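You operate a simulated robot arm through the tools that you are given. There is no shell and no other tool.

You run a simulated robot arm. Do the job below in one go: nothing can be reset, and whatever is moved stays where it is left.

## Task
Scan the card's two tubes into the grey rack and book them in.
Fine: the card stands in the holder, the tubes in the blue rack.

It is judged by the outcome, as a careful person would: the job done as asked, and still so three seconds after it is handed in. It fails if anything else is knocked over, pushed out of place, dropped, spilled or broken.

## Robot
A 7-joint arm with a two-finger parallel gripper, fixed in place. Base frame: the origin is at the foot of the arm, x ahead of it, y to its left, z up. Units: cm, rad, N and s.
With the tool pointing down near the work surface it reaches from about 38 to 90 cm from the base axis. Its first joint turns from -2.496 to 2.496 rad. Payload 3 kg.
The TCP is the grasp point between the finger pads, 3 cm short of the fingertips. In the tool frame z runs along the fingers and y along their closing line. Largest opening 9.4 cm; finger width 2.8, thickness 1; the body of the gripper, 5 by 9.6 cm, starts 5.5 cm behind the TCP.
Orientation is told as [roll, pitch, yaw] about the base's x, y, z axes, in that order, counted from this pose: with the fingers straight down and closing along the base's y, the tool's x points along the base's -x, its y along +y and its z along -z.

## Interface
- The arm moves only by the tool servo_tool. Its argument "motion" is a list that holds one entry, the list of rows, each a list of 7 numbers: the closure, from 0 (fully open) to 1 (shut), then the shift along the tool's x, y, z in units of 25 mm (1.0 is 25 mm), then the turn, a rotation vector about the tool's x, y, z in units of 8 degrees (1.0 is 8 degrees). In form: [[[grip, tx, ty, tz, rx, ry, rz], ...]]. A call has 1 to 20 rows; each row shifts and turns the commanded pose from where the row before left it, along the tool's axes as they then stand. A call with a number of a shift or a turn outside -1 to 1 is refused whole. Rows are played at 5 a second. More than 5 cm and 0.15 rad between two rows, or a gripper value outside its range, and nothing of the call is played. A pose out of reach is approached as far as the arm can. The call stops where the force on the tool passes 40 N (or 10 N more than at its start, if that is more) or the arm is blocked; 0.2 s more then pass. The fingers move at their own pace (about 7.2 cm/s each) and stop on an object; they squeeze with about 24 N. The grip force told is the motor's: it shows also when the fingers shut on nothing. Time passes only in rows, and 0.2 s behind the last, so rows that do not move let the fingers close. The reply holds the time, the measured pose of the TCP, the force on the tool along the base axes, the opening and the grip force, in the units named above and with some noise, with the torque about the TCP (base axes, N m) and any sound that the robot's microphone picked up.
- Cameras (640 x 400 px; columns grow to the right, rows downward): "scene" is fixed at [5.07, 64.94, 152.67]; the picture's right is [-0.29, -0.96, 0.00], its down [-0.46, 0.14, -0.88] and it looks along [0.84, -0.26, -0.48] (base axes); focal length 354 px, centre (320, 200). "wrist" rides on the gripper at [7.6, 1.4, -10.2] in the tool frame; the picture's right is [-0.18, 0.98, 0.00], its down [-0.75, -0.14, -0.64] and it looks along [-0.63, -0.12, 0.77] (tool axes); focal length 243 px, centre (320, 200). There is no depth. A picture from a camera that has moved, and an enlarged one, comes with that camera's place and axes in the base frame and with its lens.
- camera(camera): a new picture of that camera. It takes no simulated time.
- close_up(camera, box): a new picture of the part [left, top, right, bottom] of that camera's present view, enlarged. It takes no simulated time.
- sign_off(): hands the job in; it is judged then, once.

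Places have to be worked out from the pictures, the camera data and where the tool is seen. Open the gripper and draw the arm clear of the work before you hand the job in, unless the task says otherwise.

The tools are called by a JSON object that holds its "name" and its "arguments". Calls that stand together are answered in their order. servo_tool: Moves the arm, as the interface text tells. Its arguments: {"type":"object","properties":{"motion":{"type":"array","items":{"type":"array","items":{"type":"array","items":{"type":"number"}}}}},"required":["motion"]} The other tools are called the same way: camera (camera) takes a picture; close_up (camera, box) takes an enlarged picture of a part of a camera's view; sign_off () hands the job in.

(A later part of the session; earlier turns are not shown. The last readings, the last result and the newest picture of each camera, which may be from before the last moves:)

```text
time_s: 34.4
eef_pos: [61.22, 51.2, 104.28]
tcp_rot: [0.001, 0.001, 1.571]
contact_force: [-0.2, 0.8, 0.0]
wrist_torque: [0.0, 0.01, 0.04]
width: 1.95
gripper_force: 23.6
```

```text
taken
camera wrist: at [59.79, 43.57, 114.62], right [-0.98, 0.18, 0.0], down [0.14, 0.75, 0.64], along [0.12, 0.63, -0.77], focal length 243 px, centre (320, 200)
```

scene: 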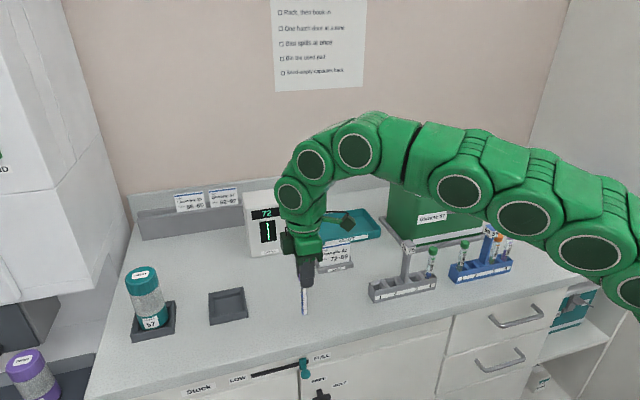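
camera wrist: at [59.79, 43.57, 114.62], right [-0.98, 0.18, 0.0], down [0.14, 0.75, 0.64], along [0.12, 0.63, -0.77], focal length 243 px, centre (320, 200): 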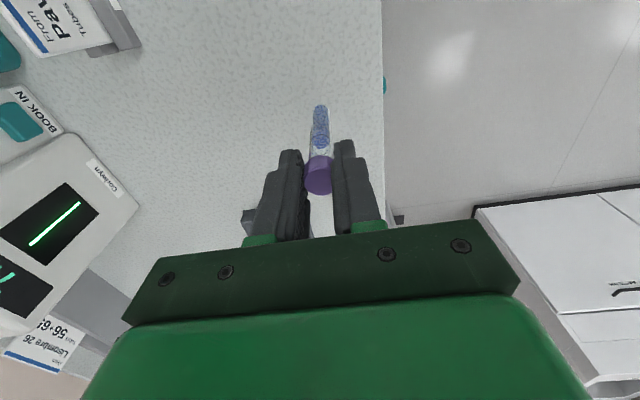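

The tube is upright again and clear of everything. I enlarge the grey rack in the scene view to fix slot 1's centre.

{"name": "close_up", "arguments": {"camera": "scene", "box": [362, 230, 446, 310]}}

{"name": "servo_tool", "arguments": {"motion": [[[1, 0, 0, -0.8, 0, 0, 0], [1, 0, 0, -0.8, 0, 0, 0], [1, 0, 0, -0.8, 0, 0, 0], [1, 0.8, -0.13, 0, 0, 0, 0], [1, 0.8, -0.13, 0, 0, 0, 0], [1, 0.8, -0.13, 0, 0, 0, 0], [1, 0.8, -0.13, 0, 0, 0, 0], [1, 0.8, -0.13, 0, 0, 0, 0], [1, 0.4, 0, 0, 0, 0, 0], [1, 0, 0, 0, 0, 0, 0]]]}}

{"name": "close_up", "arguments": {"camera": "scene", "box": [340, 200, 450, 310]}}

{"name": "camera", "arguments": {"camera": "wrist"}}

```text
5.00 times, centred on (404, 270) of scene
camera zoom: at [5.07, 64.94, 152.67], right [-0.29, -0.96, 0.0], down [-0.46, 0.14, -0.88], along [0.84, -0.26, -0.48], focal length 1769 px, centre (-100, -150)
```

zoom: 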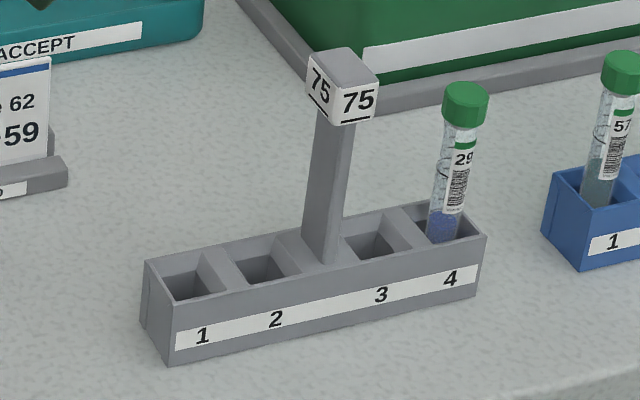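

```text
time_s: 36.6
eef_pos: [62.71, 40.42, 110.48]
tcp_rot: [0.0, -0.002, 1.57]
contact_force: [-0.5, 0.3, -0.5]
wrist_torque: [-0.01, 0.03, 0.03]
width: 1.93
gripper_force: 24.2
```

```text
3.64 times, centred on (395, 255) of scene
camera zoom: at [5.07, 64.94, 152.67], right [-0.29, -0.96, 0.0], down [-0.46, 0.14, -0.88], along [0.84, -0.26, -0.48], focal length 1286 px, centre (47, 0)
```

zoom: 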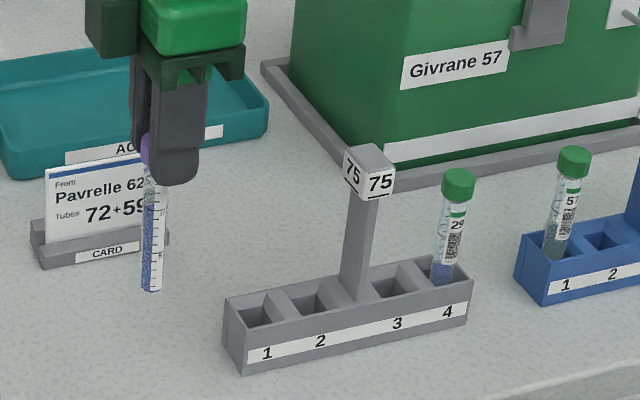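

```text
taken
camera wrist: at [61.27, 32.66, 120.67], right [-0.98, 0.18, 0.0], down [0.14, 0.75, 0.64], along [0.12, 0.63, -0.77], focal length 243 px, centre (320, 200)
```

wrist: 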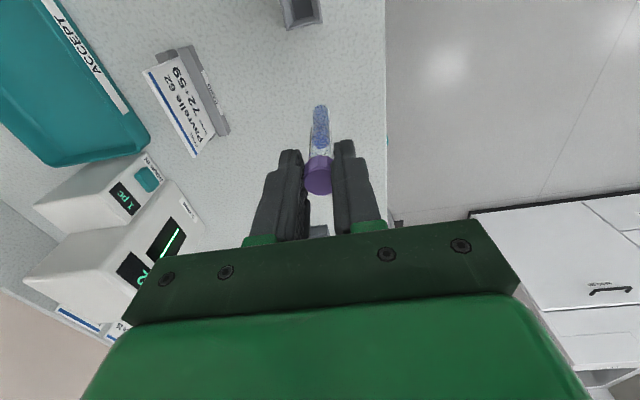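

Slot 1's centre comes out at (62.85, 32.4), rack top at z≈94 with its long side along y. I move over it with the tube's foot about 4 cm above the rack.

{"name": "servo_tool", "arguments": {"motion": [[[1, 0.8, -0.014, 0, 0, 0, 0], [1, 0.8, -0.014, 0, 0, 0, 0], [1, 0.8, -0.014, 0, 0, 0, 0], [1, 0.8, -0.014, 0, 0, 0, 0], [1, 0, 0, 0.6, 0, 0, 0], [1, 0, 0, 0.5, 0, 0, 0], [1, 0, 0, 0, 0, 0, 0], [1, 0, 0, 0, 0, 0, 0]]]}}

{"name": "close_up", "arguments": {"camera": "scene", "box": [350, 220, 450, 310]}}

{"name": "close_up", "arguments": {"camera": "wrist", "box": [230, 0, 400, 230]}}

```text
time_s: 38.4
eef_pos: [62.91, 32.31, 107.5]
tcp_rot: [0.001, 0.0, 1.571]
contact_force: [-0.7, 0.1, -0.6]
wrist_torque: [-0.01, 0.01, -0.03]
width: 1.94
gripper_force: 24.1
```

```text
4.44 times, centred on (400, 265) of scene
camera zoom: at [5.07, 64.94, 152.67], right [-0.29, -0.96, 0.0], down [-0.46, 0.14, -0.88], along [0.84, -0.26, -0.48], focal length 1572 px, centre (-36, -89)
```

zoom: 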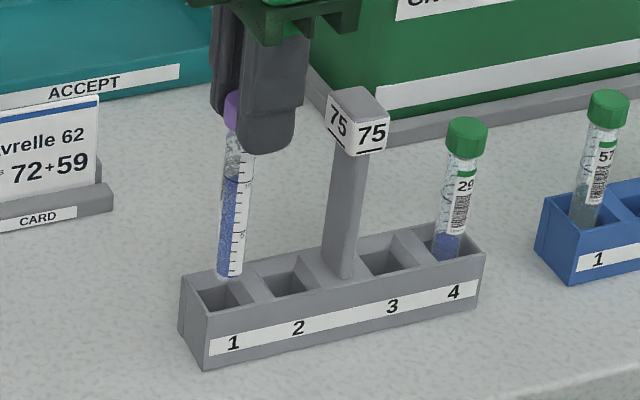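

```text
1.74 times, centred on (315, 115) of wrist
camera zoom: at [61.46, 24.65, 117.81], right [-0.98, 0.18, 0.0], down [0.14, 0.75, 0.64], along [0.12, 0.63, -0.77], focal length 422 px, centre (329, 348)
```

zoom: 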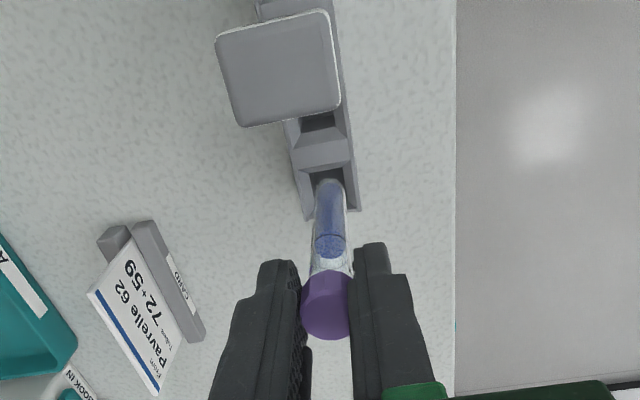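

The tube's foot hangs over slot 1. I zoom further to judge centring before lowering.

{"name": "close_up", "arguments": {"camera": "scene", "box": [386, 265, 426, 305]}}

{"name": "close_up", "arguments": {"camera": "wrist", "box": [290, 60, 360, 130]}}

```text
10.00 times, centred on (406, 285) of scene
camera zoom: at [5.07, 64.94, 152.67], right [-0.29, -0.96, 0.0], down [-0.46, 0.14, -0.88], along [0.84, -0.26, -0.48], focal length 3538 px, centre (-540, -650)
```

zoom: 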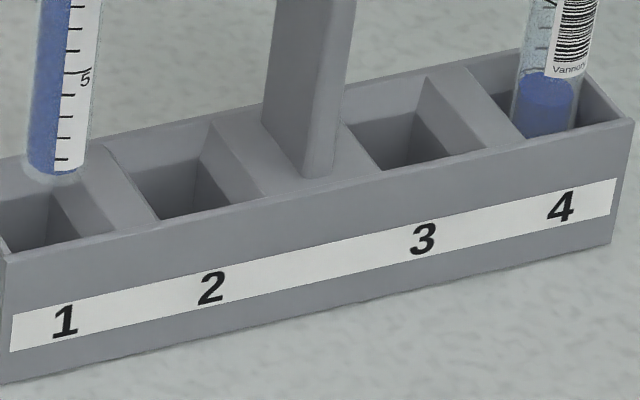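

```text
5.71 times, centred on (325, 95) of wrist
camera zoom: at [61.46, 24.65, 117.81], right [-0.98, 0.18, 0.0], down [0.14, 0.75, 0.64], along [0.12, 0.63, -0.77], focal length 1386 px, centre (291, 800)
```

zoom: 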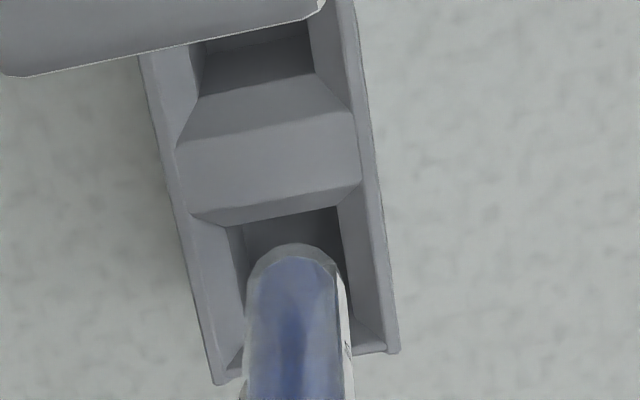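

Comparing foot and slot directly in both views, the tube is within 0.15 cm of centre; the slots are funnels into narrower sockets. I shift 0.15 cm in +y and lower toward the release height.

{"name": "servo_tool", "arguments": {"motion": [[[1, -0.06, 0, 0, 0, 0, 0], [1, 0, 0, 0.3, 0, 0, 0], [1, 0, 0, 0.3, 0, 0, 0], [1, 0, 0, 0.3, 0, 0, 0], [1, 0, 0, 0.3, 0, 0, 0], [1, 0, 0, 0.2, 0, 0, 0], [1, 0, 0, 0, 0, 0, 0]]]}}

{"name": "close_up", "arguments": {"camera": "scene", "box": [376, 235, 446, 305]}}

{"name": "close_up", "arguments": {"camera": "wrist", "box": [270, 60, 370, 160]}}

```text
time_s: 40.0
eef_pos: [62.93, 32.53, 103.95]
tcp_rot: [-0.002, 0.002, 1.569]
contact_force: [0.4, 0.8, 0.7]
wrist_torque: [-0.04, -0.02, 0.02]
width: 1.94
gripper_force: 24.1
```

```text
5.71 times, centred on (411, 270) of scene
camera zoom: at [5.07, 64.94, 152.67], right [-0.29, -0.96, 0.0], down [-0.46, 0.14, -0.88], along [0.84, -0.26, -0.48], focal length 2021 px, centre (-200, -200)
```

zoom: 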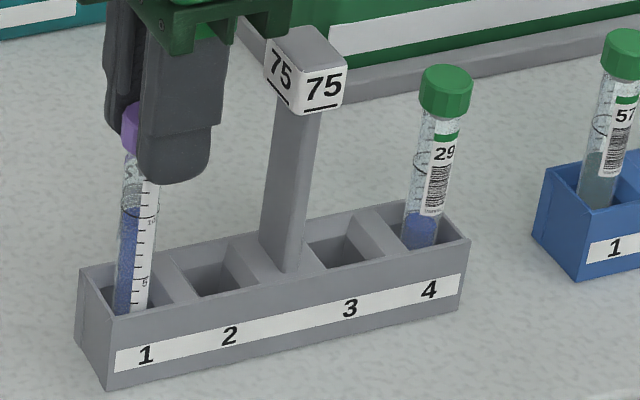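

```text
4.00 times, centred on (320, 110) of wrist
camera zoom: at [61.52, 24.85, 114.3], right [-0.98, 0.18, 0.0], down [0.14, 0.75, 0.64], along [0.12, 0.63, -0.77], focal length 970 px, centre (320, 560)
```

zoom: 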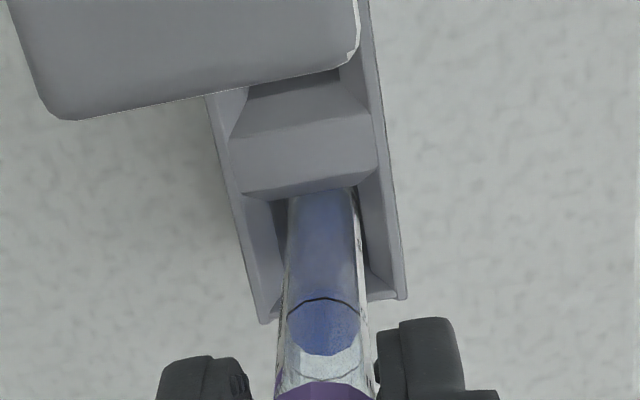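

It enters cleanly with no contact force. I lower the last bit in small steps, looking for the floor.

{"name": "servo_tool", "arguments": {"motion": [[[1, 0, 0, 0.12, 0, 0, 0], [1, 0, 0, 0.12, 0, 0, 0], [1, 0, 0, 0, 0, 0, 0]]]}}

{"name": "servo_tool", "arguments": {"motion": [[[1, 0, 0, 0.08, 0, 0, 0], [1, 0, 0, 0, 0, 0, 0]]]}}

```text
time_s: 40.8
eef_pos: [62.86, 32.47, 103.55]
tcp_rot: [0.002, -0.002, 1.573]
contact_force: [-0.1, 1.0, -0.5]
wrist_torque: [0.04, -0.02, 0.01]
width: 1.94
gripper_force: 23.7
```

```text
time_s: 41.4
eef_pos: [62.94, 32.43, 103.3]
tcp_rot: [0.001, 0.0, 1.57]
contact_force: [-0.4, -0.2, 0.2]
wrist_torque: [0.02, 0.04, 0.01]
width: 1.91
gripper_force: 24.0
```

{"name": "servo_tool", "arguments": {"motion": [[[1, 0, 0, 0.06, 0, 0, 0], [1, 0, 0, 0, 0, 0, 0]]]}}

{"name": "servo_tool", "arguments": {"motion": [[[1, 0, 0, 0.06, 0, 0, 0], [1, 0, 0, 0, 0, 0, 0]]]}}

{"name": "close_up", "arguments": {"camera": "scene", "box": [376, 235, 446, 305]}}

```text
time_s: 42.0
eef_pos: [63.05, 32.49, 103.05]
tcp_rot: [-0.001, -0.001, 1.572]
contact_force: [0.5, -0.1, -0.9]
wrist_torque: [-0.01, -0.01, -0.01]
width: 1.92
gripper_force: 23.9
```

```text
time_s: 42.6
eef_pos: [62.99, 32.52, 102.99]
tcp_rot: [-0.001, -0.002, 1.57]
contact_force: [-0.1, -0.9, -0.5]
wrist_torque: [-0.04, 0.0, -0.01]
width: 1.94
gripper_force: 23.3
```

```text
5.71 times, centred on (411, 270) of scene
camera zoom: at [5.07, 64.94, 152.67], right [-0.29, -0.96, 0.0], down [-0.46, 0.14, -0.88], along [0.84, -0.26, -0.48], focal length 2021 px, centre (-200, -200)
```

zoom: 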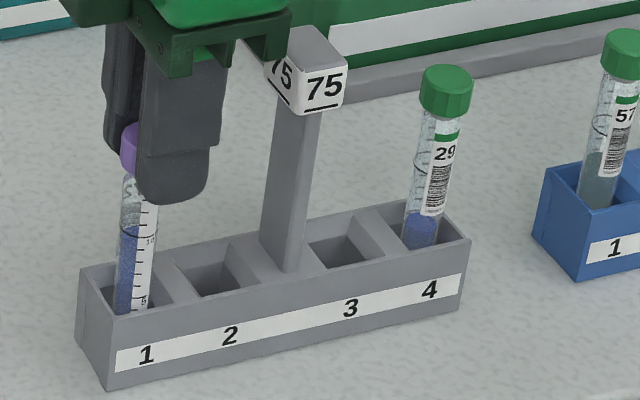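

The TCP is now at the grip height it had in the blue rack (≈103.0). One more 1 mm step to feel the floor.

{"name": "servo_tool", "arguments": {"motion": [[[1, 0, 0, 0.04, 0, 0, 0], [1, 0, 0, 0, 0, 0, 0], [1, 0, 0, 0, 0, 0, 0]]]}}

```text
time_s: 43.4
eef_pos: [62.88, 32.48, 102.99]
tcp_rot: [0.001, 0.0, 1.571]
contact_force: [0.0, -0.7, 0.0]
wrist_torque: [0.02, 0.01, -0.01]
width: 1.94
gripper_force: 24.1
```

Height matches the seated grip height, so I open the fingers gently and check that the tube stands.

{"name": "servo_tool", "arguments": {"motion": [[[0.75, 0, 0, 0, 0, 0, 0], [0.65, 0, 0, 0, 0, 0, 0], [0.5, 0, 0, 0, 0, 0, 0], [0.4, 0, 0, 0, 0, 0, 0], [0.4, 0, 0, 0, 0, 0, 0]]]}}

{"name": "close_up", "arguments": {"camera": "scene", "box": [376, 235, 446, 305]}}

{"name": "camera", "arguments": {"camera": "wrist"}}

```text
time_s: 44.6
eef_pos: [62.87, 32.44, 102.9]
tcp_rot: [0.0, 0.0, 1.571]
contact_force: [-0.4, -0.6, -0.6]
wrist_torque: [0.02, 0.04, 0.02]
width: 5.67
gripper_force: 0.0
```

```text
5.71 times, centred on (411, 270) of scene
camera zoom: at [5.07, 64.94, 152.67], right [-0.29, -0.96, 0.0], down [-0.46, 0.14, -0.88], along [0.84, -0.26, -0.48], focal length 2021 px, centre (-200, -200)
```

zoom: 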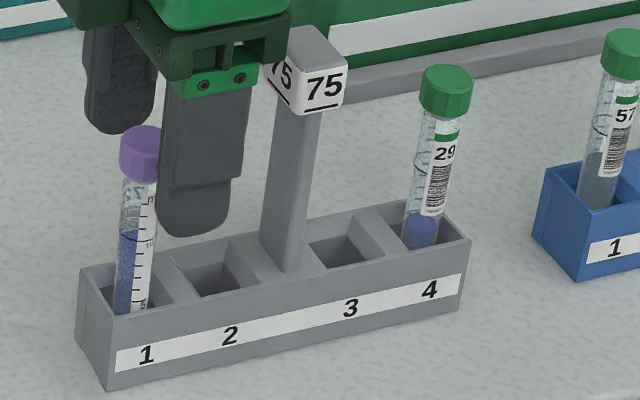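

```text
taken
camera wrist: at [61.5, 24.83, 113.17], right [-0.98, 0.18, 0.0], down [0.14, 0.75, 0.64], along [0.12, 0.63, -0.77], focal length 243 px, centre (320, 200)
```

wrist: 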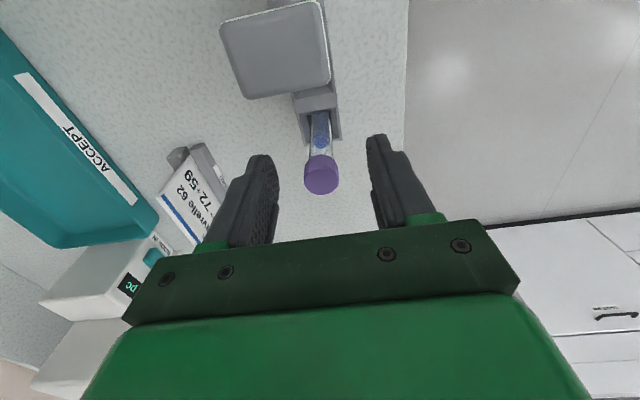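

Tube 72 stands upright in grey slot 1. I rise 15 cm and travel back over the blue rack's tube 59.

{"name": "servo_tool", "arguments": {"motion": [[[0.4, 0, 0, -0.4, 0, 0, 0], [0.4, 0, 0, -0.6, 0, 0, 0], [0.4, 0, 0, -1, 0, 0, 0], [0.4, 0, 0, -1, 0, 0, 0], [0.4, 0, 0, -1, 0, 0, 0], [0.4, 0, 0, -1, 0, 0, 0], [0.4, 0, 0, -1, 0, 0, 0], [0.4, 1, 0, 0, 0, 0, 0], [0.4, 1, 0, 0, 0, 0, 0], [0.4, 1, 0, 0, 0, 0, 0], [0.4, 1, 0, 0, 0, 0, 0], [0.4, 1, 0, 0, 0, 0, 0], [0.4, 1, 0, 0, 0, 0, 0], [0.4, 1, 0, 0, 0, 0, 0], [0.4, 1, 0, 0, 0, 0, 0], [0.4, 1, 0, 0, 0, 0, 0], [0.4, 1, 0, 0, 0, 0, 0], [0.4, 1, 0, 0, 0, 0, 0], [0.4, 1, 0, 0, 0, 0, 0], [0.4, 0.88, 0, 0, 0, 0, 0]]]}}

{"name": "servo_tool", "arguments": {"motion": [[[0.4, 0, 0, 0, 0, 0, 1], [0.4, 0, 0, 0, 0, 0, 1], [0.4, 0, 0, 0, 0, 0, 1], [0.4, 0, 0, 0, 0, 0, 1], [0.4, 0, 0, 0, 0, 0, 1], [0.4, 0, 0, 0, 0, 0, 1], [0.4, 0, 0, 0, 0, 0, 1], [0.4, 0, 0, 0, 0, 0, 1], [0.4, 0, 0, 0, 0, 0, 1], [0.4, 0, 0, 0, 0, 0, 1], [0.4, 0, 0, 0, 0, 0, 1], [0.4, 0, 0, 0, 0, 0, 1], [0.4, 0, 0, 0, 0, 0, 1], [0.4, 0, 0, 0, 0, 0, 1], [0.4, 0, 0, 0, 0, 0, 1], [0.4, 0, 0, 0, 0, 0, 1], [0.4, 0, 0, 0, 0, 0, 1], [0.4, 0, 0, 0, 0, 0, 1], [0.4, 0, 0, 0, 0, 0, 1], [0.4, 0, 0, 0, 0, 0, 1]]]}}

{"name": "servo_tool", "arguments": {"motion": [[[0.4, 0, 0, 0, 0, 0, 0.85], [0.4, 0, 0, 0, 0, 0, 0.85], [0.4, 0, 0, 0, 0, 0, 0.8], [0.4, 0, 0, 0, 0, 0, 0]]]}}

{"name": "camera", "arguments": {"camera": "scene"}}

{"name": "close_up", "arguments": {"camera": "wrist", "box": [260, 40, 400, 240]}}

```text
time_s: 48.8
eef_pos: [62.88, 0.27, 118.07]
tcp_rot: [0.001, 0.0, 1.571]
contact_force: [0.6, 0.9, -0.3]
wrist_torque: [0.0, -0.01, 0.05]
width: 5.64
gripper_force: 0.1
```

```text
time_s: 53.0
eef_pos: [63.02, 0.18, 117.93]
tcp_rot: [0.0, 0.0, -1.222]
contact_force: [-0.3, 0.7, -0.3]
wrist_torque: [0.0, 0.0, 0.0]
width: 5.61
gripper_force: 0.1
```

```text
time_s: 54.0
eef_pos: [63.02, 0.21, 117.92]
tcp_rot: [0.0, -0.001, -1.573]
contact_force: [0.0, -0.7, -0.2]
wrist_torque: [-0.01, -0.04, -0.01]
width: 5.64
gripper_force: 0.0
```

```text
taken
```

scene: 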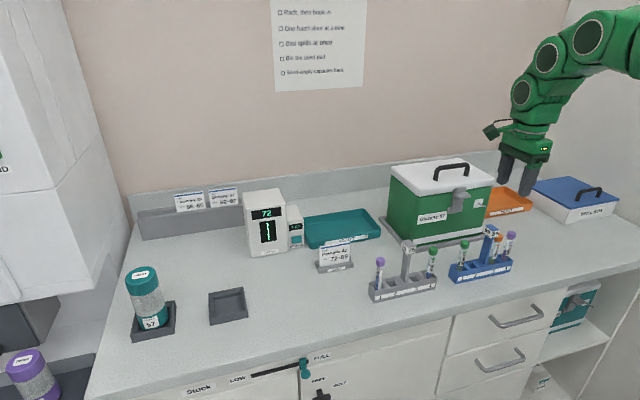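

```text
2.00 times, centred on (330, 140) of wrist
camera zoom: at [64.39, 7.79, 128.17], right [0.98, -0.19, 0.0], down [-0.14, -0.75, 0.64], along [-0.12, -0.63, -0.77], focal length 485 px, centre (300, 320)
```

zoom: 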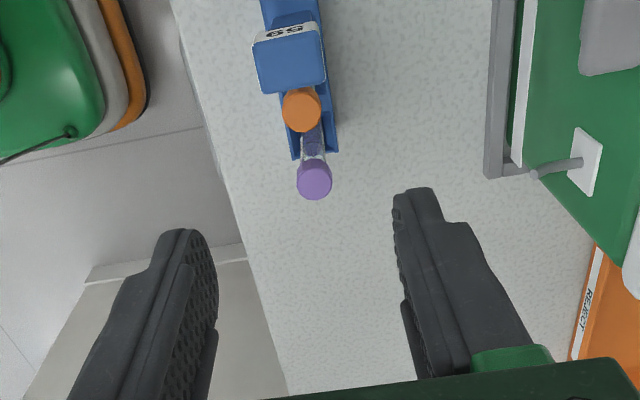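

Cap 59 measures (62.97, 0.21), right under the tool axis; the tag clears the finger by about 0.5 cm. I shift 1 mm away from the tag and lower to z≈105.5 for a check.

{"name": "servo_tool", "arguments": {"motion": [[[0.4, -0.04, 0, 0.5, 0, 0, 0], [0.4, 0, 0, 0.5, 0, 0, 0], [0.4, 0, 0, 0.5, 0, 0, 0], [0.4, 0, 0, 0.5, 0, 0, 0], [0.4, 0, 0, 0.5, 0, 0, 0], [0.4, 0, 0, 0.5, 0, 0, 0], [0.4, 0, 0, 0.5, 0, 0, 0], [0.4, 0, 0, 0.5, 0, 0, 0], [0.4, 0, 0, 0.5, 0, 0, 0], [0.4, 0, 0, 0.5, 0, 0, 0], [0.4, 0, 0, 0, 0, 0, 0]]]}}

{"name": "camera", "arguments": {"camera": "wrist"}}

{"name": "close_up", "arguments": {"camera": "scene", "box": [450, 200, 540, 290]}}

```text
time_s: 56.4
eef_pos: [62.89, 0.29, 105.49]
tcp_rot: [0.0, 0.001, -1.57]
contact_force: [0.1, 0.1, -0.5]
wrist_torque: [0.05, -0.01, -0.01]
width: 5.66
gripper_force: 0.0
```

```text
taken
camera wrist: at [64.31, 7.8, 115.72], right [0.98, -0.18, 0.0], down [-0.14, -0.75, 0.64], along [-0.12, -0.63, -0.77], focal length 243 px, centre (320, 200)
```

wrist: 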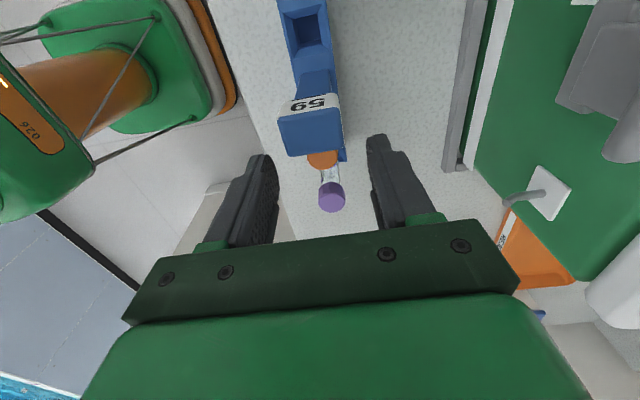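

```text
4.44 times, centred on (495, 245) of scene
camera zoom: at [5.07, 64.94, 152.67], right [-0.29, -0.96, 0.0], down [-0.46, 0.14, -0.88], along [0.84, -0.26, -0.48], focal length 1572 px, centre (-458, 0)
```

zoom: 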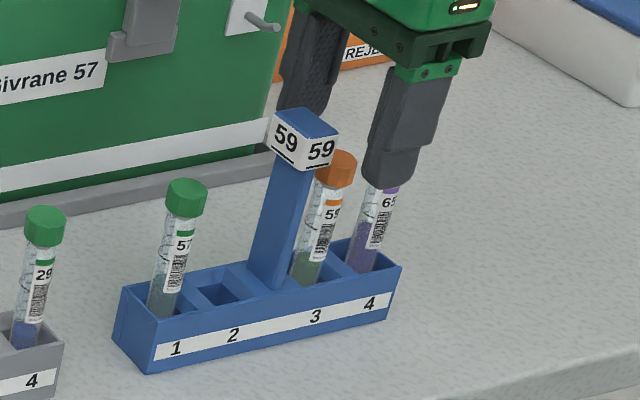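

Aligned: cap 59 lies between the fingers, the tag just beside them. I lower the last 2.5 cm and close.

{"name": "servo_tool", "arguments": {"motion": [[[0.4, 0, 0, 0.35, 0, 0, 0], [0.4, 0, 0, 0.35, 0, 0, 0], [0.4, 0, 0, 0.3, 0, 0, 0], [0.4, 0, 0, 0, 0, 0, 0], [0.6, 0, 0, 0, 0, 0, 0], [0.75, 0, 0, 0, 0, 0, 0], [0.9, 0, 0, 0, 0, 0, 0], [1, 0, 0, 0, 0, 0, 0], [1, 0, 0, 0, 0, 0, 0]]]}}

{"name": "close_up", "arguments": {"camera": "scene", "box": [450, 200, 540, 290]}}

{"name": "camera", "arguments": {"camera": "wrist"}}

```text
time_s: 58.4
eef_pos: [62.92, 0.03, 102.87]
tcp_rot: [-0.001, 0.001, -1.571]
contact_force: [0.3, -0.2, 1.0]
wrist_torque: [0.04, -0.03, 0.02]
width: 1.93
gripper_force: 23.7
```

```text
4.44 times, centred on (495, 245) of scene
camera zoom: at [5.07, 64.94, 152.67], right [-0.29, -0.96, 0.0], down [-0.46, 0.14, -0.88], along [0.84, -0.26, -0.48], focal length 1572 px, centre (-458, 0)
```

zoom: 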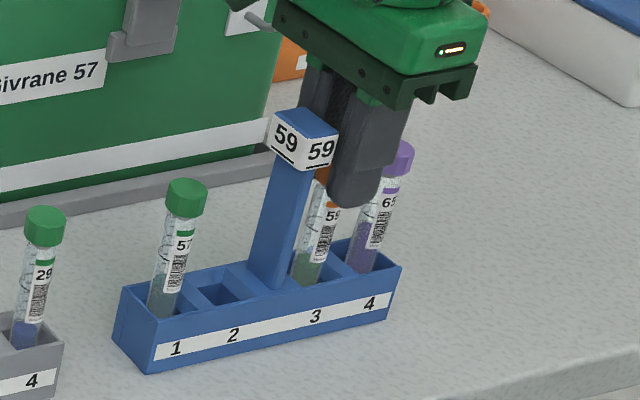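

```text
taken
camera wrist: at [64.34, 7.77, 113.14], right [0.98, -0.18, 0.0], down [-0.14, -0.75, 0.64], along [-0.12, -0.63, -0.77], focal length 243 px, centre (320, 200)
```

wrist: 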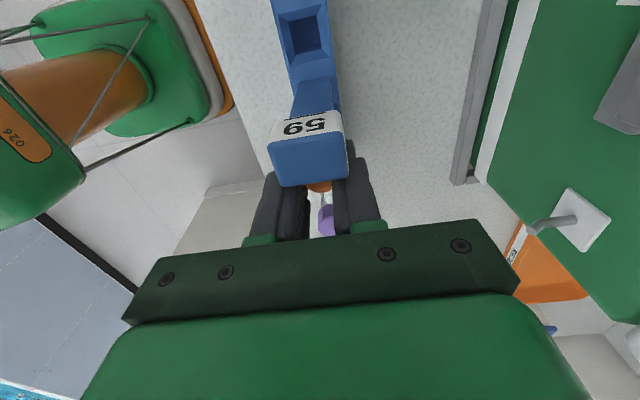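

Tube 59 is held (1.93 cm, 24 N). I lift straight up well clear (18 cm) in one go before travelling.

{"name": "servo_tool", "arguments": {"motion": [[[1, 0, 0, -0.2, 0, 0, 0], [1, 0, 0, -0.3, 0, 0, 0], [1, 0, 0, -0.5, 0, 0, 0], [1, 0, 0, -0.5, 0, 0, 0], [1, 0, 0, -0.5, 0, 0, 0], [1, 0, 0, -0.5, 0, 0, 0], [1, 0, 0, -0.5, 0, 0, 0], [1, 0, 0, -0.5, 0, 0, 0], [1, 0, 0, -0.5, 0, 0, 0], [1, 0, 0, -0.5, 0, 0, 0], [1, 0, 0, -0.5, 0, 0, 0], [1, 0, 0, -0.7, 0, 0, 0], [1, 0, 0, -0.8, 0, 0, 0], [1, 0, 0, -0.8, 0, 0, 0], [1, 0, 0, 0, 0, 0, 0]]]}}

{"name": "close_up", "arguments": {"camera": "scene", "box": [440, 180, 540, 290]}}

```text
time_s: 61.6
eef_pos: [62.75, 0.2, 121.01]
tcp_rot: [0.0, 0.0, -1.571]
contact_force: [0.8, -1.3, -0.5]
wrist_torque: [-0.05, 0.0, -0.02]
width: 1.96
gripper_force: 24.5
```

```text
3.64 times, centred on (490, 235) of scene
camera zoom: at [5.07, 64.94, 152.67], right [-0.29, -0.96, 0.0], down [-0.46, 0.14, -0.88], along [0.84, -0.26, -0.48], focal length 1286 px, centre (-298, 73)
```

zoom: 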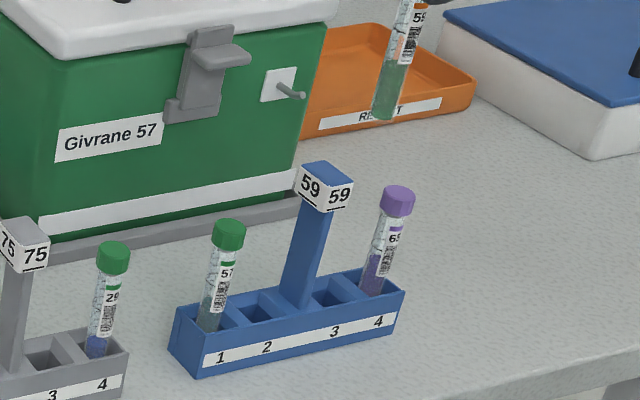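

Clear, neighbours undisturbed. I carry it left along the same route as before.

{"name": "servo_tool", "arguments": {"motion": [[[1, 0.5, -0.06, 0, 0, 0, 0], [1, 1, -0.06, 0, 0, 0, 0], [1, 1, -0.06, 0, 0, 0, 0], [1, 1, -0.06, 0, 0, 0, 0], [1, 1, -0.06, 0, 0, 0, 0], [1, 1, -0.06, 0, 0, 0, 0], [1, 1, -0.06, 0, 0, 0, 0], [1, 1, -0.06, 0, 0, 0, 0], [1, 1, -0.06, 0, 0, 0, 0], [1, 1, -0.06, 0, 0, 0, 0], [1, 1, -0.06, 0, 0, 0, 0], [1, 1, -0.06, 0, 0, 0, 0], [1, 1, -0.06, 0, 0, 0, 0], [1, 1, -0.06, 0, 0, 0, 0], [1, 1, -0.06, 0, 0, 0, 0], [1, 1, -0.06, 0, 0, 0, 0], [1, 1, -0.06, 0, 0, 0, 0], [1, 1, -0.06, 0, 0, 0, 0], [1, 0, 0, 0, 0, 0, 0]]]}}

{"name": "servo_tool", "arguments": {"motion": [[[1, 0, 0, 0, 0, 0, -1], [1, 0, 0, 0, 0, 0, -1], [1, 0, 0, 0, 0, 0, -1], [1, 0, 0, 0, 0, 0, -1], [1, 0, 0, 0, 0, 0, -1], [1, 0, 0, 0, 0, 0, -1], [1, 0, 0, 0, 0, 0, -1], [1, 0, 0, 0, 0, 0, -1], [1, 0, 0, 0, 0, 0, -1], [1, 0, 0, 0, 0, 0, -1], [1, 0, 0, 0, 0, 0, -1], [1, 0, 0, 0, 0, 0, -1], [1, 0, 0, 0, 0, 0, -1], [1, 0, 0, 0, 0, 0, -1], [1, 0, 0, 0, 0, 0, -1], [1, 0, 0, 0, 0, 0, -1], [1, 0, 0, 0, 0, 0, -1], [1, 0, 0, 0, 0, 0, -1], [1, 0, 0, 0, 0, 0, -1], [1, 0, 0, 0, 0, 0, -1]]]}}

{"name": "servo_tool", "arguments": {"motion": [[[1, 0, 0, 0, 0, 0, -0.85], [1, 0, 0, 0, 0, 0, -0.85], [1, 0, 0, 0, 0, 0, -0.8], [1, 0, 0, 0, 0, 0, 0]]]}}

{"name": "camera", "arguments": {"camera": "scene"}}

```text
time_s: 65.6
eef_pos: [60.14, 43.95, 121.2]
tcp_rot: [-0.001, 0.0, -1.571]
contact_force: [1.0, 0.6, -0.1]
wrist_torque: [0.01, -0.01, -0.01]
width: 1.93
gripper_force: 24.3
```

```text
time_s: 69.8
eef_pos: [60.13, 43.93, 121.05]
tcp_rot: [0.001, 0.001, 1.223]
contact_force: [-0.6, -0.4, 0.4]
wrist_torque: [-0.02, -0.01, 0.0]
width: 1.93
gripper_force: 23.7
```

```text
time_s: 70.8
eef_pos: [60.25, 43.81, 121.14]
tcp_rot: [0.0, 0.001, 1.573]
contact_force: [-0.4, -0.3, -0.1]
wrist_torque: [-0.03, -0.01, 0.01]
width: 1.95
gripper_force: 23.8
```

```text
taken
```

scene: 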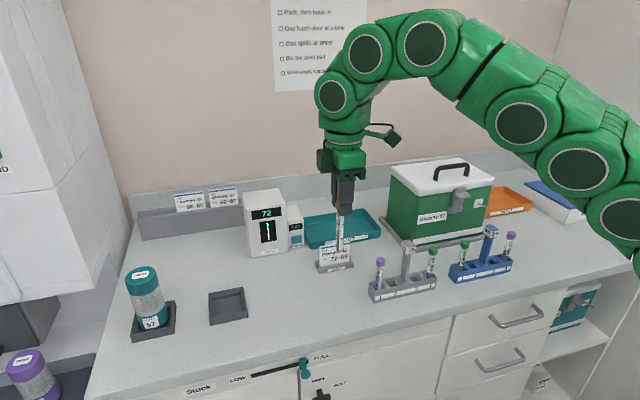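

Turned and ready. I lower here to z≈105, then move to (65, 54.6), lean the tool 24° as before.

{"name": "servo_tool", "arguments": {"motion": [[[1, 0, 0, 0.8, 0, 0, 0], [1, 0, 0, 0.8, 0, 0, 0], [1, 0, 0, 0.8, 0, 0, 0], [1, 0, 0, 0.8, 0, 0, 0], [1, 0, 0, 0.8, 0, 0, 0], [1, 0, 0, 0.8, 0, 0, 0], [1, 0, 0, 0.8, 0, 0, 0], [1, 0, 0, 0.8, 0, 0, 0], [1, -0.86, -0.36, 0, 0, 0, 0], [1, -0.86, -0.36, 0, 0, 0, 0], [1, -0.86, -0.36, 0, 0, 0, 0], [1, -0.86, -0.36, 0, 0, 0, 0], [1, -0.86, -0.36, 0, 0, 0, 0], [1, 0, 0, 0, 0.75, 0, 0], [1, 0, 0, 0, 0.75, 0, 0], [1, 0, 0, 0, 0.75, 0, 0], [1, 0, 0, 0, 0.75, 0, 0], [1, 0, 0, 0, 0, 0, 0]]]}}

```text
time_s: 74.6
eef_pos: [64.73, 54.59, 105.11]
tcp_rot: [-0.418, 0.0, 1.572]
contact_force: [0.7, -0.7, -1.1]
wrist_torque: [0.0, -0.02, 0.02]
width: 1.95
gripper_force: 23.9
```

Lean in place. I advance 8 cm toward the window with a slight lowering, then 2 cm at a time.

{"name": "servo_tool", "arguments": {"motion": [[[1, 0, -0.7, 0.39, 0, 0, 0], [1, 0, -0.7, 0.39, 0, 0, 0], [1, 0, -0.7, 0.39, 0, 0, 0], [1, 0, -0.7, 0.39, 0, 0, 0], [1, 0, -0.73, 0.33, 0, 0, 0], [1, 0, 0, 0, 0, 0, 0], [1, 0, 0, 0, 0, 0, 0]]]}}

{"name": "servo_tool", "arguments": {"motion": [[[1, 0, -0.73, 0.33, 0, 0, 0], [1, 0, 0, 0, 0, 0, 0], [1, 0, 0, 0, 0, 0, 0]]]}}

{"name": "camera", "arguments": {"camera": "wrist"}}

```text
time_s: 76.2
eef_pos: [74.55, 54.68, 104.46]
tcp_rot: [-0.42, -0.001, 1.572]
contact_force: [-0.6, -0.1, 0.2]
wrist_torque: [0.0, -0.01, -0.02]
width: 1.91
gripper_force: 23.7
```

```text
time_s: 77.0
eef_pos: [76.75, 54.72, 104.46]
tcp_rot: [-0.419, -0.001, 1.571]
contact_force: [-0.4, -0.1, -0.4]
wrist_torque: [-0.01, -0.01, 0.0]
width: 1.95
gripper_force: 24.1
```

```text
taken
camera wrist: at [71.1, 47.08, 113.3], right [-0.9, 0.18, -0.4], down [-0.13, 0.75, 0.64], along [0.42, 0.63, -0.65], focal length 243 px, centre (320, 200)
```

wrist: 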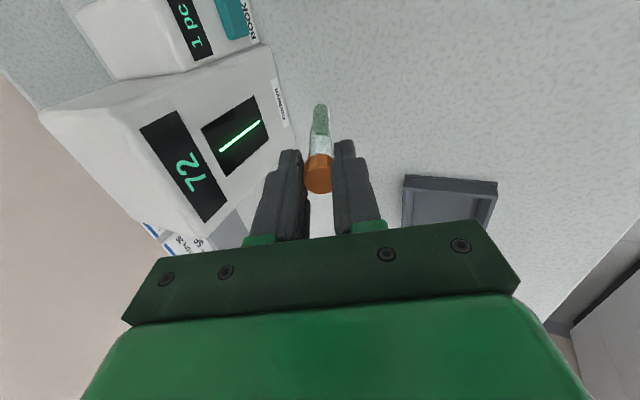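

Still 72 on the display; the first tube was read at x≈77.2, so I go another 1 cm in and check again.

{"name": "servo_tool", "arguments": {"motion": [[[1, 0, -0.37, 0.165, 0, 0, 0], [1, 0, 0, 0, 0, 0, 0], [1, 0, 0, 0, 0, 0, 0]]]}}

{"name": "camera", "arguments": {"camera": "wrist"}}

```text
time_s: 77.8
eef_pos: [77.65, 54.69, 104.47]
tcp_rot: [-0.418, 0.0, 1.571]
contact_force: [0.1, 0.0, -0.1]
wrist_torque: [0.0, 0.04, -0.01]
width: 1.95
gripper_force: 24.5
```

```text
taken
camera wrist: at [72.16, 47.06, 113.24], right [-0.9, 0.18, -0.4], down [-0.13, 0.75, 0.64], along [0.42, 0.63, -0.65], focal length 243 px, centre (320, 200)
```

wrist: 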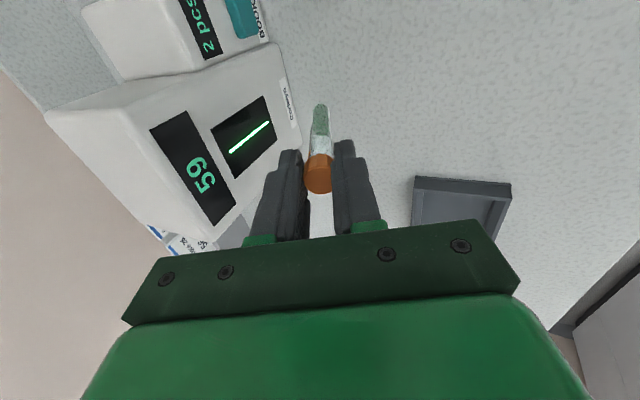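

Scanner shows 59 and 2 pcs. I draw back the same way, come upright, and shift to y≈44.

{"name": "servo_tool", "arguments": {"motion": [[[1, 0, 0.73, -0.33, 0, 0, 0], [1, 0, 0.73, -0.33, 0, 0, 0], [1, 0, 0.73, -0.33, 0, 0, 0], [1, 0, 0.73, -0.33, 0, 0, 0], [1, 0, 0.73, -0.33, 0, 0, 0], [1, 0.3, 0.73, -0.33, 0, 0, 0], [1, 0.5, 0.73, -0.33, 0, 0, 0], [1, 0.5, 0.73, -0.33, 0, 0, 0], [1, 0, 0, 0, -0.75, 0, 0], [1, 0, 0, 0, -0.75, 0, 0], [1, 0, 0, 0, -0.75, 0, 0], [1, 0, 0, 0, -0.75, 0, 0], [1, 0.9, 0, 0, 0, 0, 0], [1, 0.9, 0, 0, 0, 0, 0], [1, 0.9, 0, 0, 0, 0, 0], [1, 0, 0, 0, 0, 0, 0]]]}}

{"name": "camera", "arguments": {"camera": "scene"}}

```text
time_s: 81.2
eef_pos: [61.69, 44.73, 104.43]
tcp_rot: [0.001, 0.001, 1.571]
contact_force: [0.1, 0.4, -0.6]
wrist_torque: [0.01, 0.01, 0.0]
width: 1.91
gripper_force: 24.3
```

```text
taken
```

scene: 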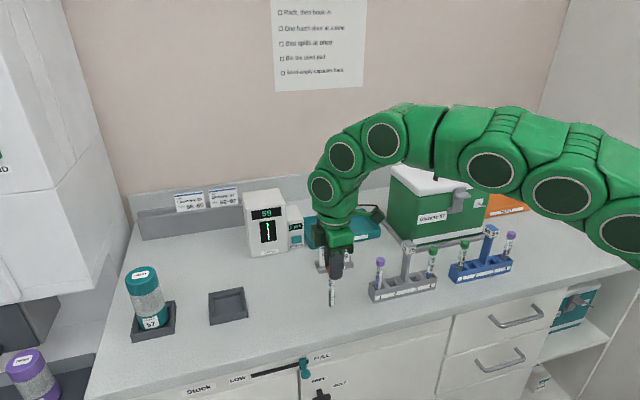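

Both reads done (59, 2 pcs). I lift to z≈119 so the foot passes over tube 72, and go over slot 2 at y≈28.7.

{"name": "servo_tool", "arguments": {"motion": [[[1, 0, 0, -0.73, 0, 0, 0], [1, 0, 0, -0.73, 0, 0, 0], [1, 0, 0, -0.73, 0, 0, 0], [1, 0, 0, -0.73, 0, 0, 0], [1, 0, 0, -0.73, 0, 0, 0], [1, 0, 0, -0.73, 0, 0, 0], [1, 0, 0, -0.73, 0, 0, 0], [1, 0, 0, -0.73, 0, 0, 0], [1, 0.8, -0.06, 0, 0, 0, 0], [1, 0.8, -0.06, 0, 0, 0, 0], [1, 0.8, -0.06, 0, 0, 0, 0], [1, 0.8, -0.06, 0, 0, 0, 0], [1, 0.8, -0.06, 0, 0, 0, 0], [1, 0.8, -0.06, 0, 0, 0, 0], [1, 0.8, -0.06, 0, 0, 0, 0], [1, 0.8, -0.06, 0, 0, 0, 0], [1, 0, 0, 0, 0, 0, 0], [1, 0, 0, 0, 0, 0, 0]]]}}

{"name": "close_up", "arguments": {"camera": "scene", "box": [360, 210, 450, 310]}}

{"name": "camera", "arguments": {"camera": "wrist"}}

```text
time_s: 85.0
eef_pos: [62.92, 28.62, 119.03]
tcp_rot: [0.001, 0.0, 1.572]
contact_force: [0.1, -0.1, -0.3]
wrist_torque: [0.0, -0.01, -0.03]
width: 1.96
gripper_force: 23.9
```

```text
4.00 times, centred on (405, 260) of scene
camera zoom: at [5.07, 64.94, 152.67], right [-0.29, -0.96, 0.0], down [-0.46, 0.14, -0.88], along [0.84, -0.26, -0.48], focal length 1415 px, centre (-20, -40)
```

zoom: 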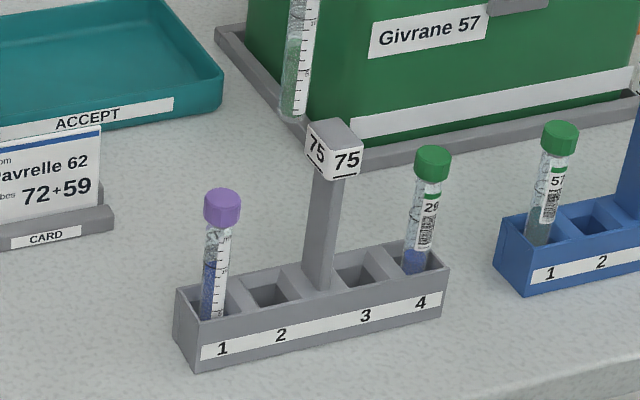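

```text
taken
camera wrist: at [61.63, 21.0, 129.31], right [-0.98, 0.18, 0.0], down [0.14, 0.75, 0.64], along [0.12, 0.63, -0.77], focal length 243 px, centre (320, 200)
```

wrist: 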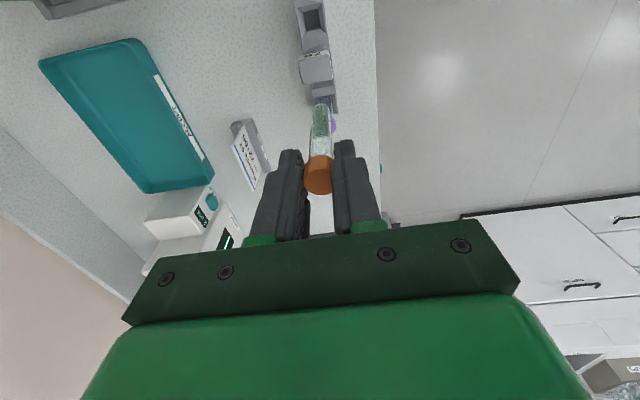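

The foot hangs beside the tag over slot 2. I lower to z≈107.8 and compare foot and slot again.

{"name": "servo_tool", "arguments": {"motion": [[[1, 0, 0, 0.5, 0, 0, 0], [1, 0, 0, 0.5, 0, 0, 0], [1, 0, 0, 0.5, 0, 0, 0], [1, 0, 0, 0.5, 0, 0, 0], [1, 0, 0, 0.5, 0, 0, 0], [1, 0, 0, 0.5, 0, 0, 0], [1, 0, 0, 0.5, 0, 0, 0], [1, 0, 0, 0.5, 0, 0, 0], [1, 0, 0, 0.5, 0, 0, 0], [1, 0, 0, 0, 0, 0, 0]]]}}

{"name": "close_up", "arguments": {"camera": "scene", "box": [376, 235, 446, 305]}}

{"name": "close_up", "arguments": {"camera": "wrist", "box": [270, 50, 370, 200]}}

```text
time_s: 87.2
eef_pos: [63.1, 28.67, 107.73]
tcp_rot: [0.0, -0.001, 1.57]
contact_force: [0.8, -0.2, -0.3]
wrist_torque: [-0.04, 0.03, 0.01]
width: 1.93
gripper_force: 23.9
```

```text
5.71 times, centred on (411, 270) of scene
camera zoom: at [5.07, 64.94, 152.67], right [-0.29, -0.96, 0.0], down [-0.46, 0.14, -0.88], along [0.84, -0.26, -0.48], focal length 2021 px, centre (-200, -200)
```

zoom: 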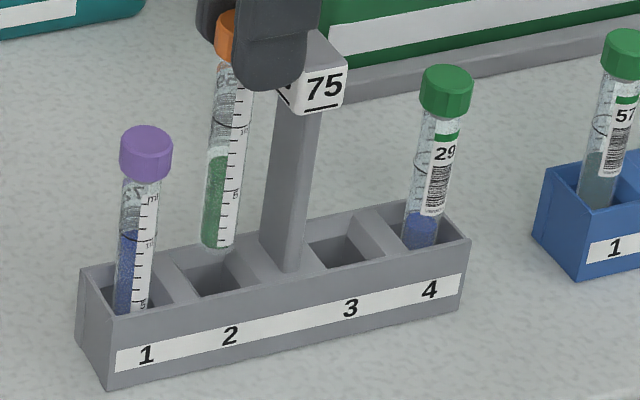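

```text
2.67 times, centred on (320, 125) of wrist
camera zoom: at [61.59, 21.07, 117.99], right [-0.98, 0.18, 0.0], down [0.14, 0.75, 0.64], along [0.12, 0.63, -0.77], focal length 647 px, centre (320, 400)
```

zoom: 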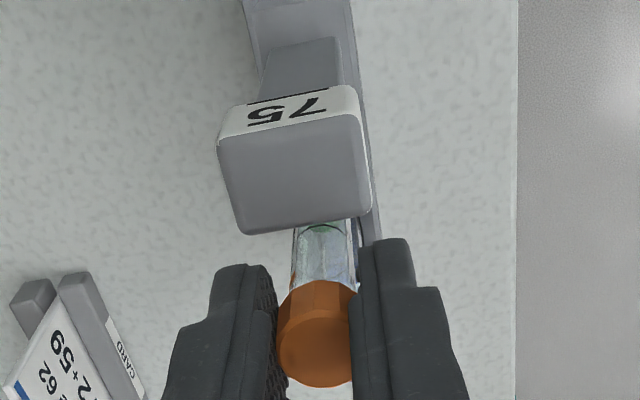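

Wrist view is hidden by the tag, but in the scene view the tube's axis runs to the middle of slot 2 within about 1 mm. I nudge 0.08 cm in −y and lower into the slot slowly.

{"name": "servo_tool", "arguments": {"motion": [[[1, 0.03, 0, 0.2, 0, 0, 0], [1, 0, 0, 0.25, 0, 0, 0], [1, 0, 0, 0.25, 0, 0, 0], [1, 0, 0, 0.25, 0, 0, 0], [1, 0, 0, 0.2, 0, 0, 0], [1, 0, 0, 0.2, 0, 0, 0], [1, 0, 0, 0, 0, 0, 0]]]}}

{"name": "close_up", "arguments": {"camera": "scene", "box": [376, 235, 446, 305]}}

```text
time_s: 88.8
eef_pos: [62.88, 28.6, 104.45]
tcp_rot: [-0.002, 0.0, 1.571]
contact_force: [-0.3, 0.1, -0.1]
wrist_torque: [0.04, -0.03, 0.04]
width: 1.94
gripper_force: 23.8
```

```text
5.71 times, centred on (411, 270) of scene
camera zoom: at [5.07, 64.94, 152.67], right [-0.29, -0.96, 0.0], down [-0.46, 0.14, -0.88], along [0.84, -0.26, -0.48], focal length 2021 px, centre (-200, -200)
```

zoom: 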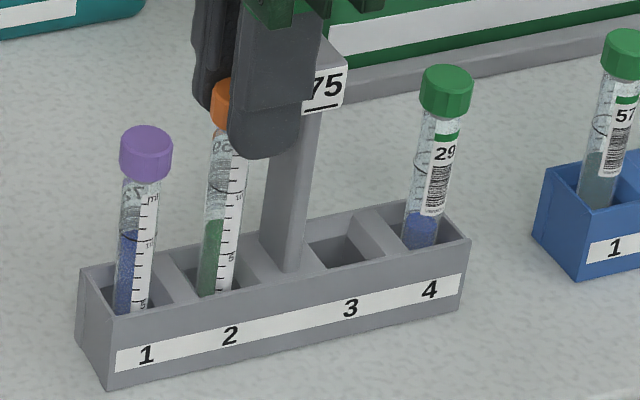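

It is in the slot, no contact. I lower the last 1.4 cm in small steps watching the force.

{"name": "servo_tool", "arguments": {"motion": [[[1, 0, 0, 0.12, 0, 0, 0], [1, 0, 0, 0.12, 0, 0, 0], [1, 0, 0, 0.12, 0, 0, 0], [1, 0, 0, 0, 0, 0, 0]]]}}

{"name": "servo_tool", "arguments": {"motion": [[[1, 0, 0, 0.08, 0, 0, 0], [1, 0, 0, 0.06, 0, 0, 0], [1, 0, 0, 0, 0, 0, 0]]]}}

{"name": "servo_tool", "arguments": {"motion": [[[1, 0, 0, 0.06, 0, 0, 0], [1, 0, 0, 0, 0, 0, 0], [1, 0, 0, 0, 0, 0, 0]]]}}

{"name": "close_up", "arguments": {"camera": "scene", "box": [376, 235, 446, 305]}}

```text
time_s: 89.8
eef_pos: [62.97, 28.63, 103.48]
tcp_rot: [-0.002, 0.001, 1.57]
contact_force: [-0.4, -0.7, 0.4]
wrist_torque: [0.01, 0.01, 0.0]
width: 1.94
gripper_force: 24.3
```

```text
time_s: 90.6
eef_pos: [62.91, 28.61, 103.12]
tcp_rot: [0.001, 0.001, 1.571]
contact_force: [0.4, 0.2, 0.0]
wrist_torque: [0.02, 0.0, 0.02]
width: 1.95
gripper_force: 24.0
```

```text
time_s: 91.4
eef_pos: [62.83, 28.44, 103.1]
tcp_rot: [0.0, 0.001, 1.571]
contact_force: [-0.6, -0.6, -0.1]
wrist_torque: [-0.01, 0.02, 0.0]
width: 1.93
gripper_force: 23.5
```

```text
5.71 times, centred on (411, 270) of scene
camera zoom: at [5.07, 64.94, 152.67], right [-0.29, -0.96, 0.0], down [-0.46, 0.14, -0.88], along [0.84, -0.26, -0.48], focal length 2021 px, centre (-200, -200)
```

zoom: 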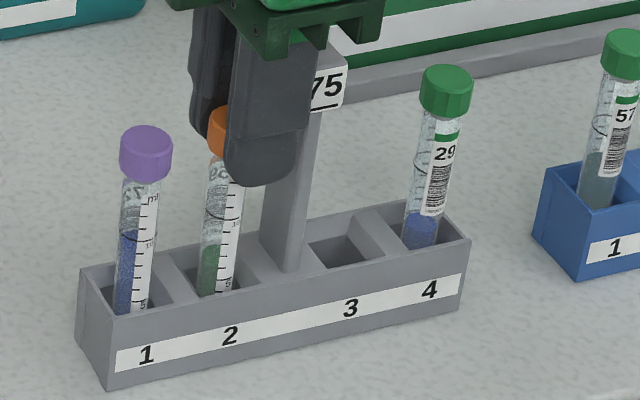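

Height is about that of the seated grip. A last 1 mm, then I open.

{"name": "servo_tool", "arguments": {"motion": [[[1, 0, 0, 0.04, 0, 0, 0], [1, 0, 0, 0, 0, 0, 0], [0.75, 0, 0, 0, 0, 0, 0], [0.65, 0, 0, 0, 0, 0, 0], [0.5, 0, 0, 0, 0, 0, 0], [0.4, 0, 0, 0, 0, 0, 0], [0.4, 0, 0, 0, 0, 0, 0]]]}}

{"name": "close_up", "arguments": {"camera": "scene", "box": [376, 235, 446, 305]}}

{"name": "camera", "arguments": {"camera": "wrist"}}

```text
time_s: 93.0
eef_pos: [62.97, 28.43, 102.95]
tcp_rot: [0.0, -0.001, 1.572]
contact_force: [0.1, 0.7, 0.0]
wrist_torque: [0.0, -0.01, -0.01]
width: 5.64
gripper_force: 0.0
```

```text
5.71 times, centred on (411, 270) of scene
camera zoom: at [5.07, 64.94, 152.67], right [-0.29, -0.96, 0.0], down [-0.46, 0.14, -0.88], along [0.84, -0.26, -0.48], focal length 2021 px, centre (-200, -200)
```

zoom: 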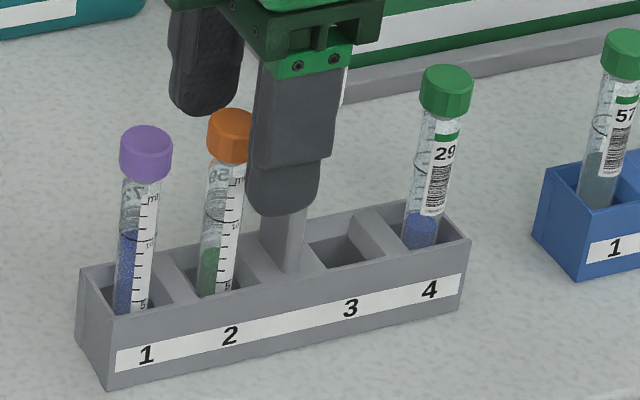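

```text
taken
camera wrist: at [61.52, 20.93, 113.21], right [-0.98, 0.18, 0.0], down [0.14, 0.75, 0.64], along [0.12, 0.63, -0.77], focal length 243 px, centre (320, 200)
```

wrist: 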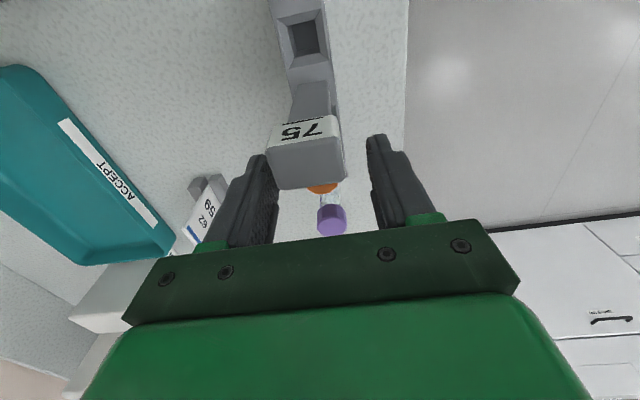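

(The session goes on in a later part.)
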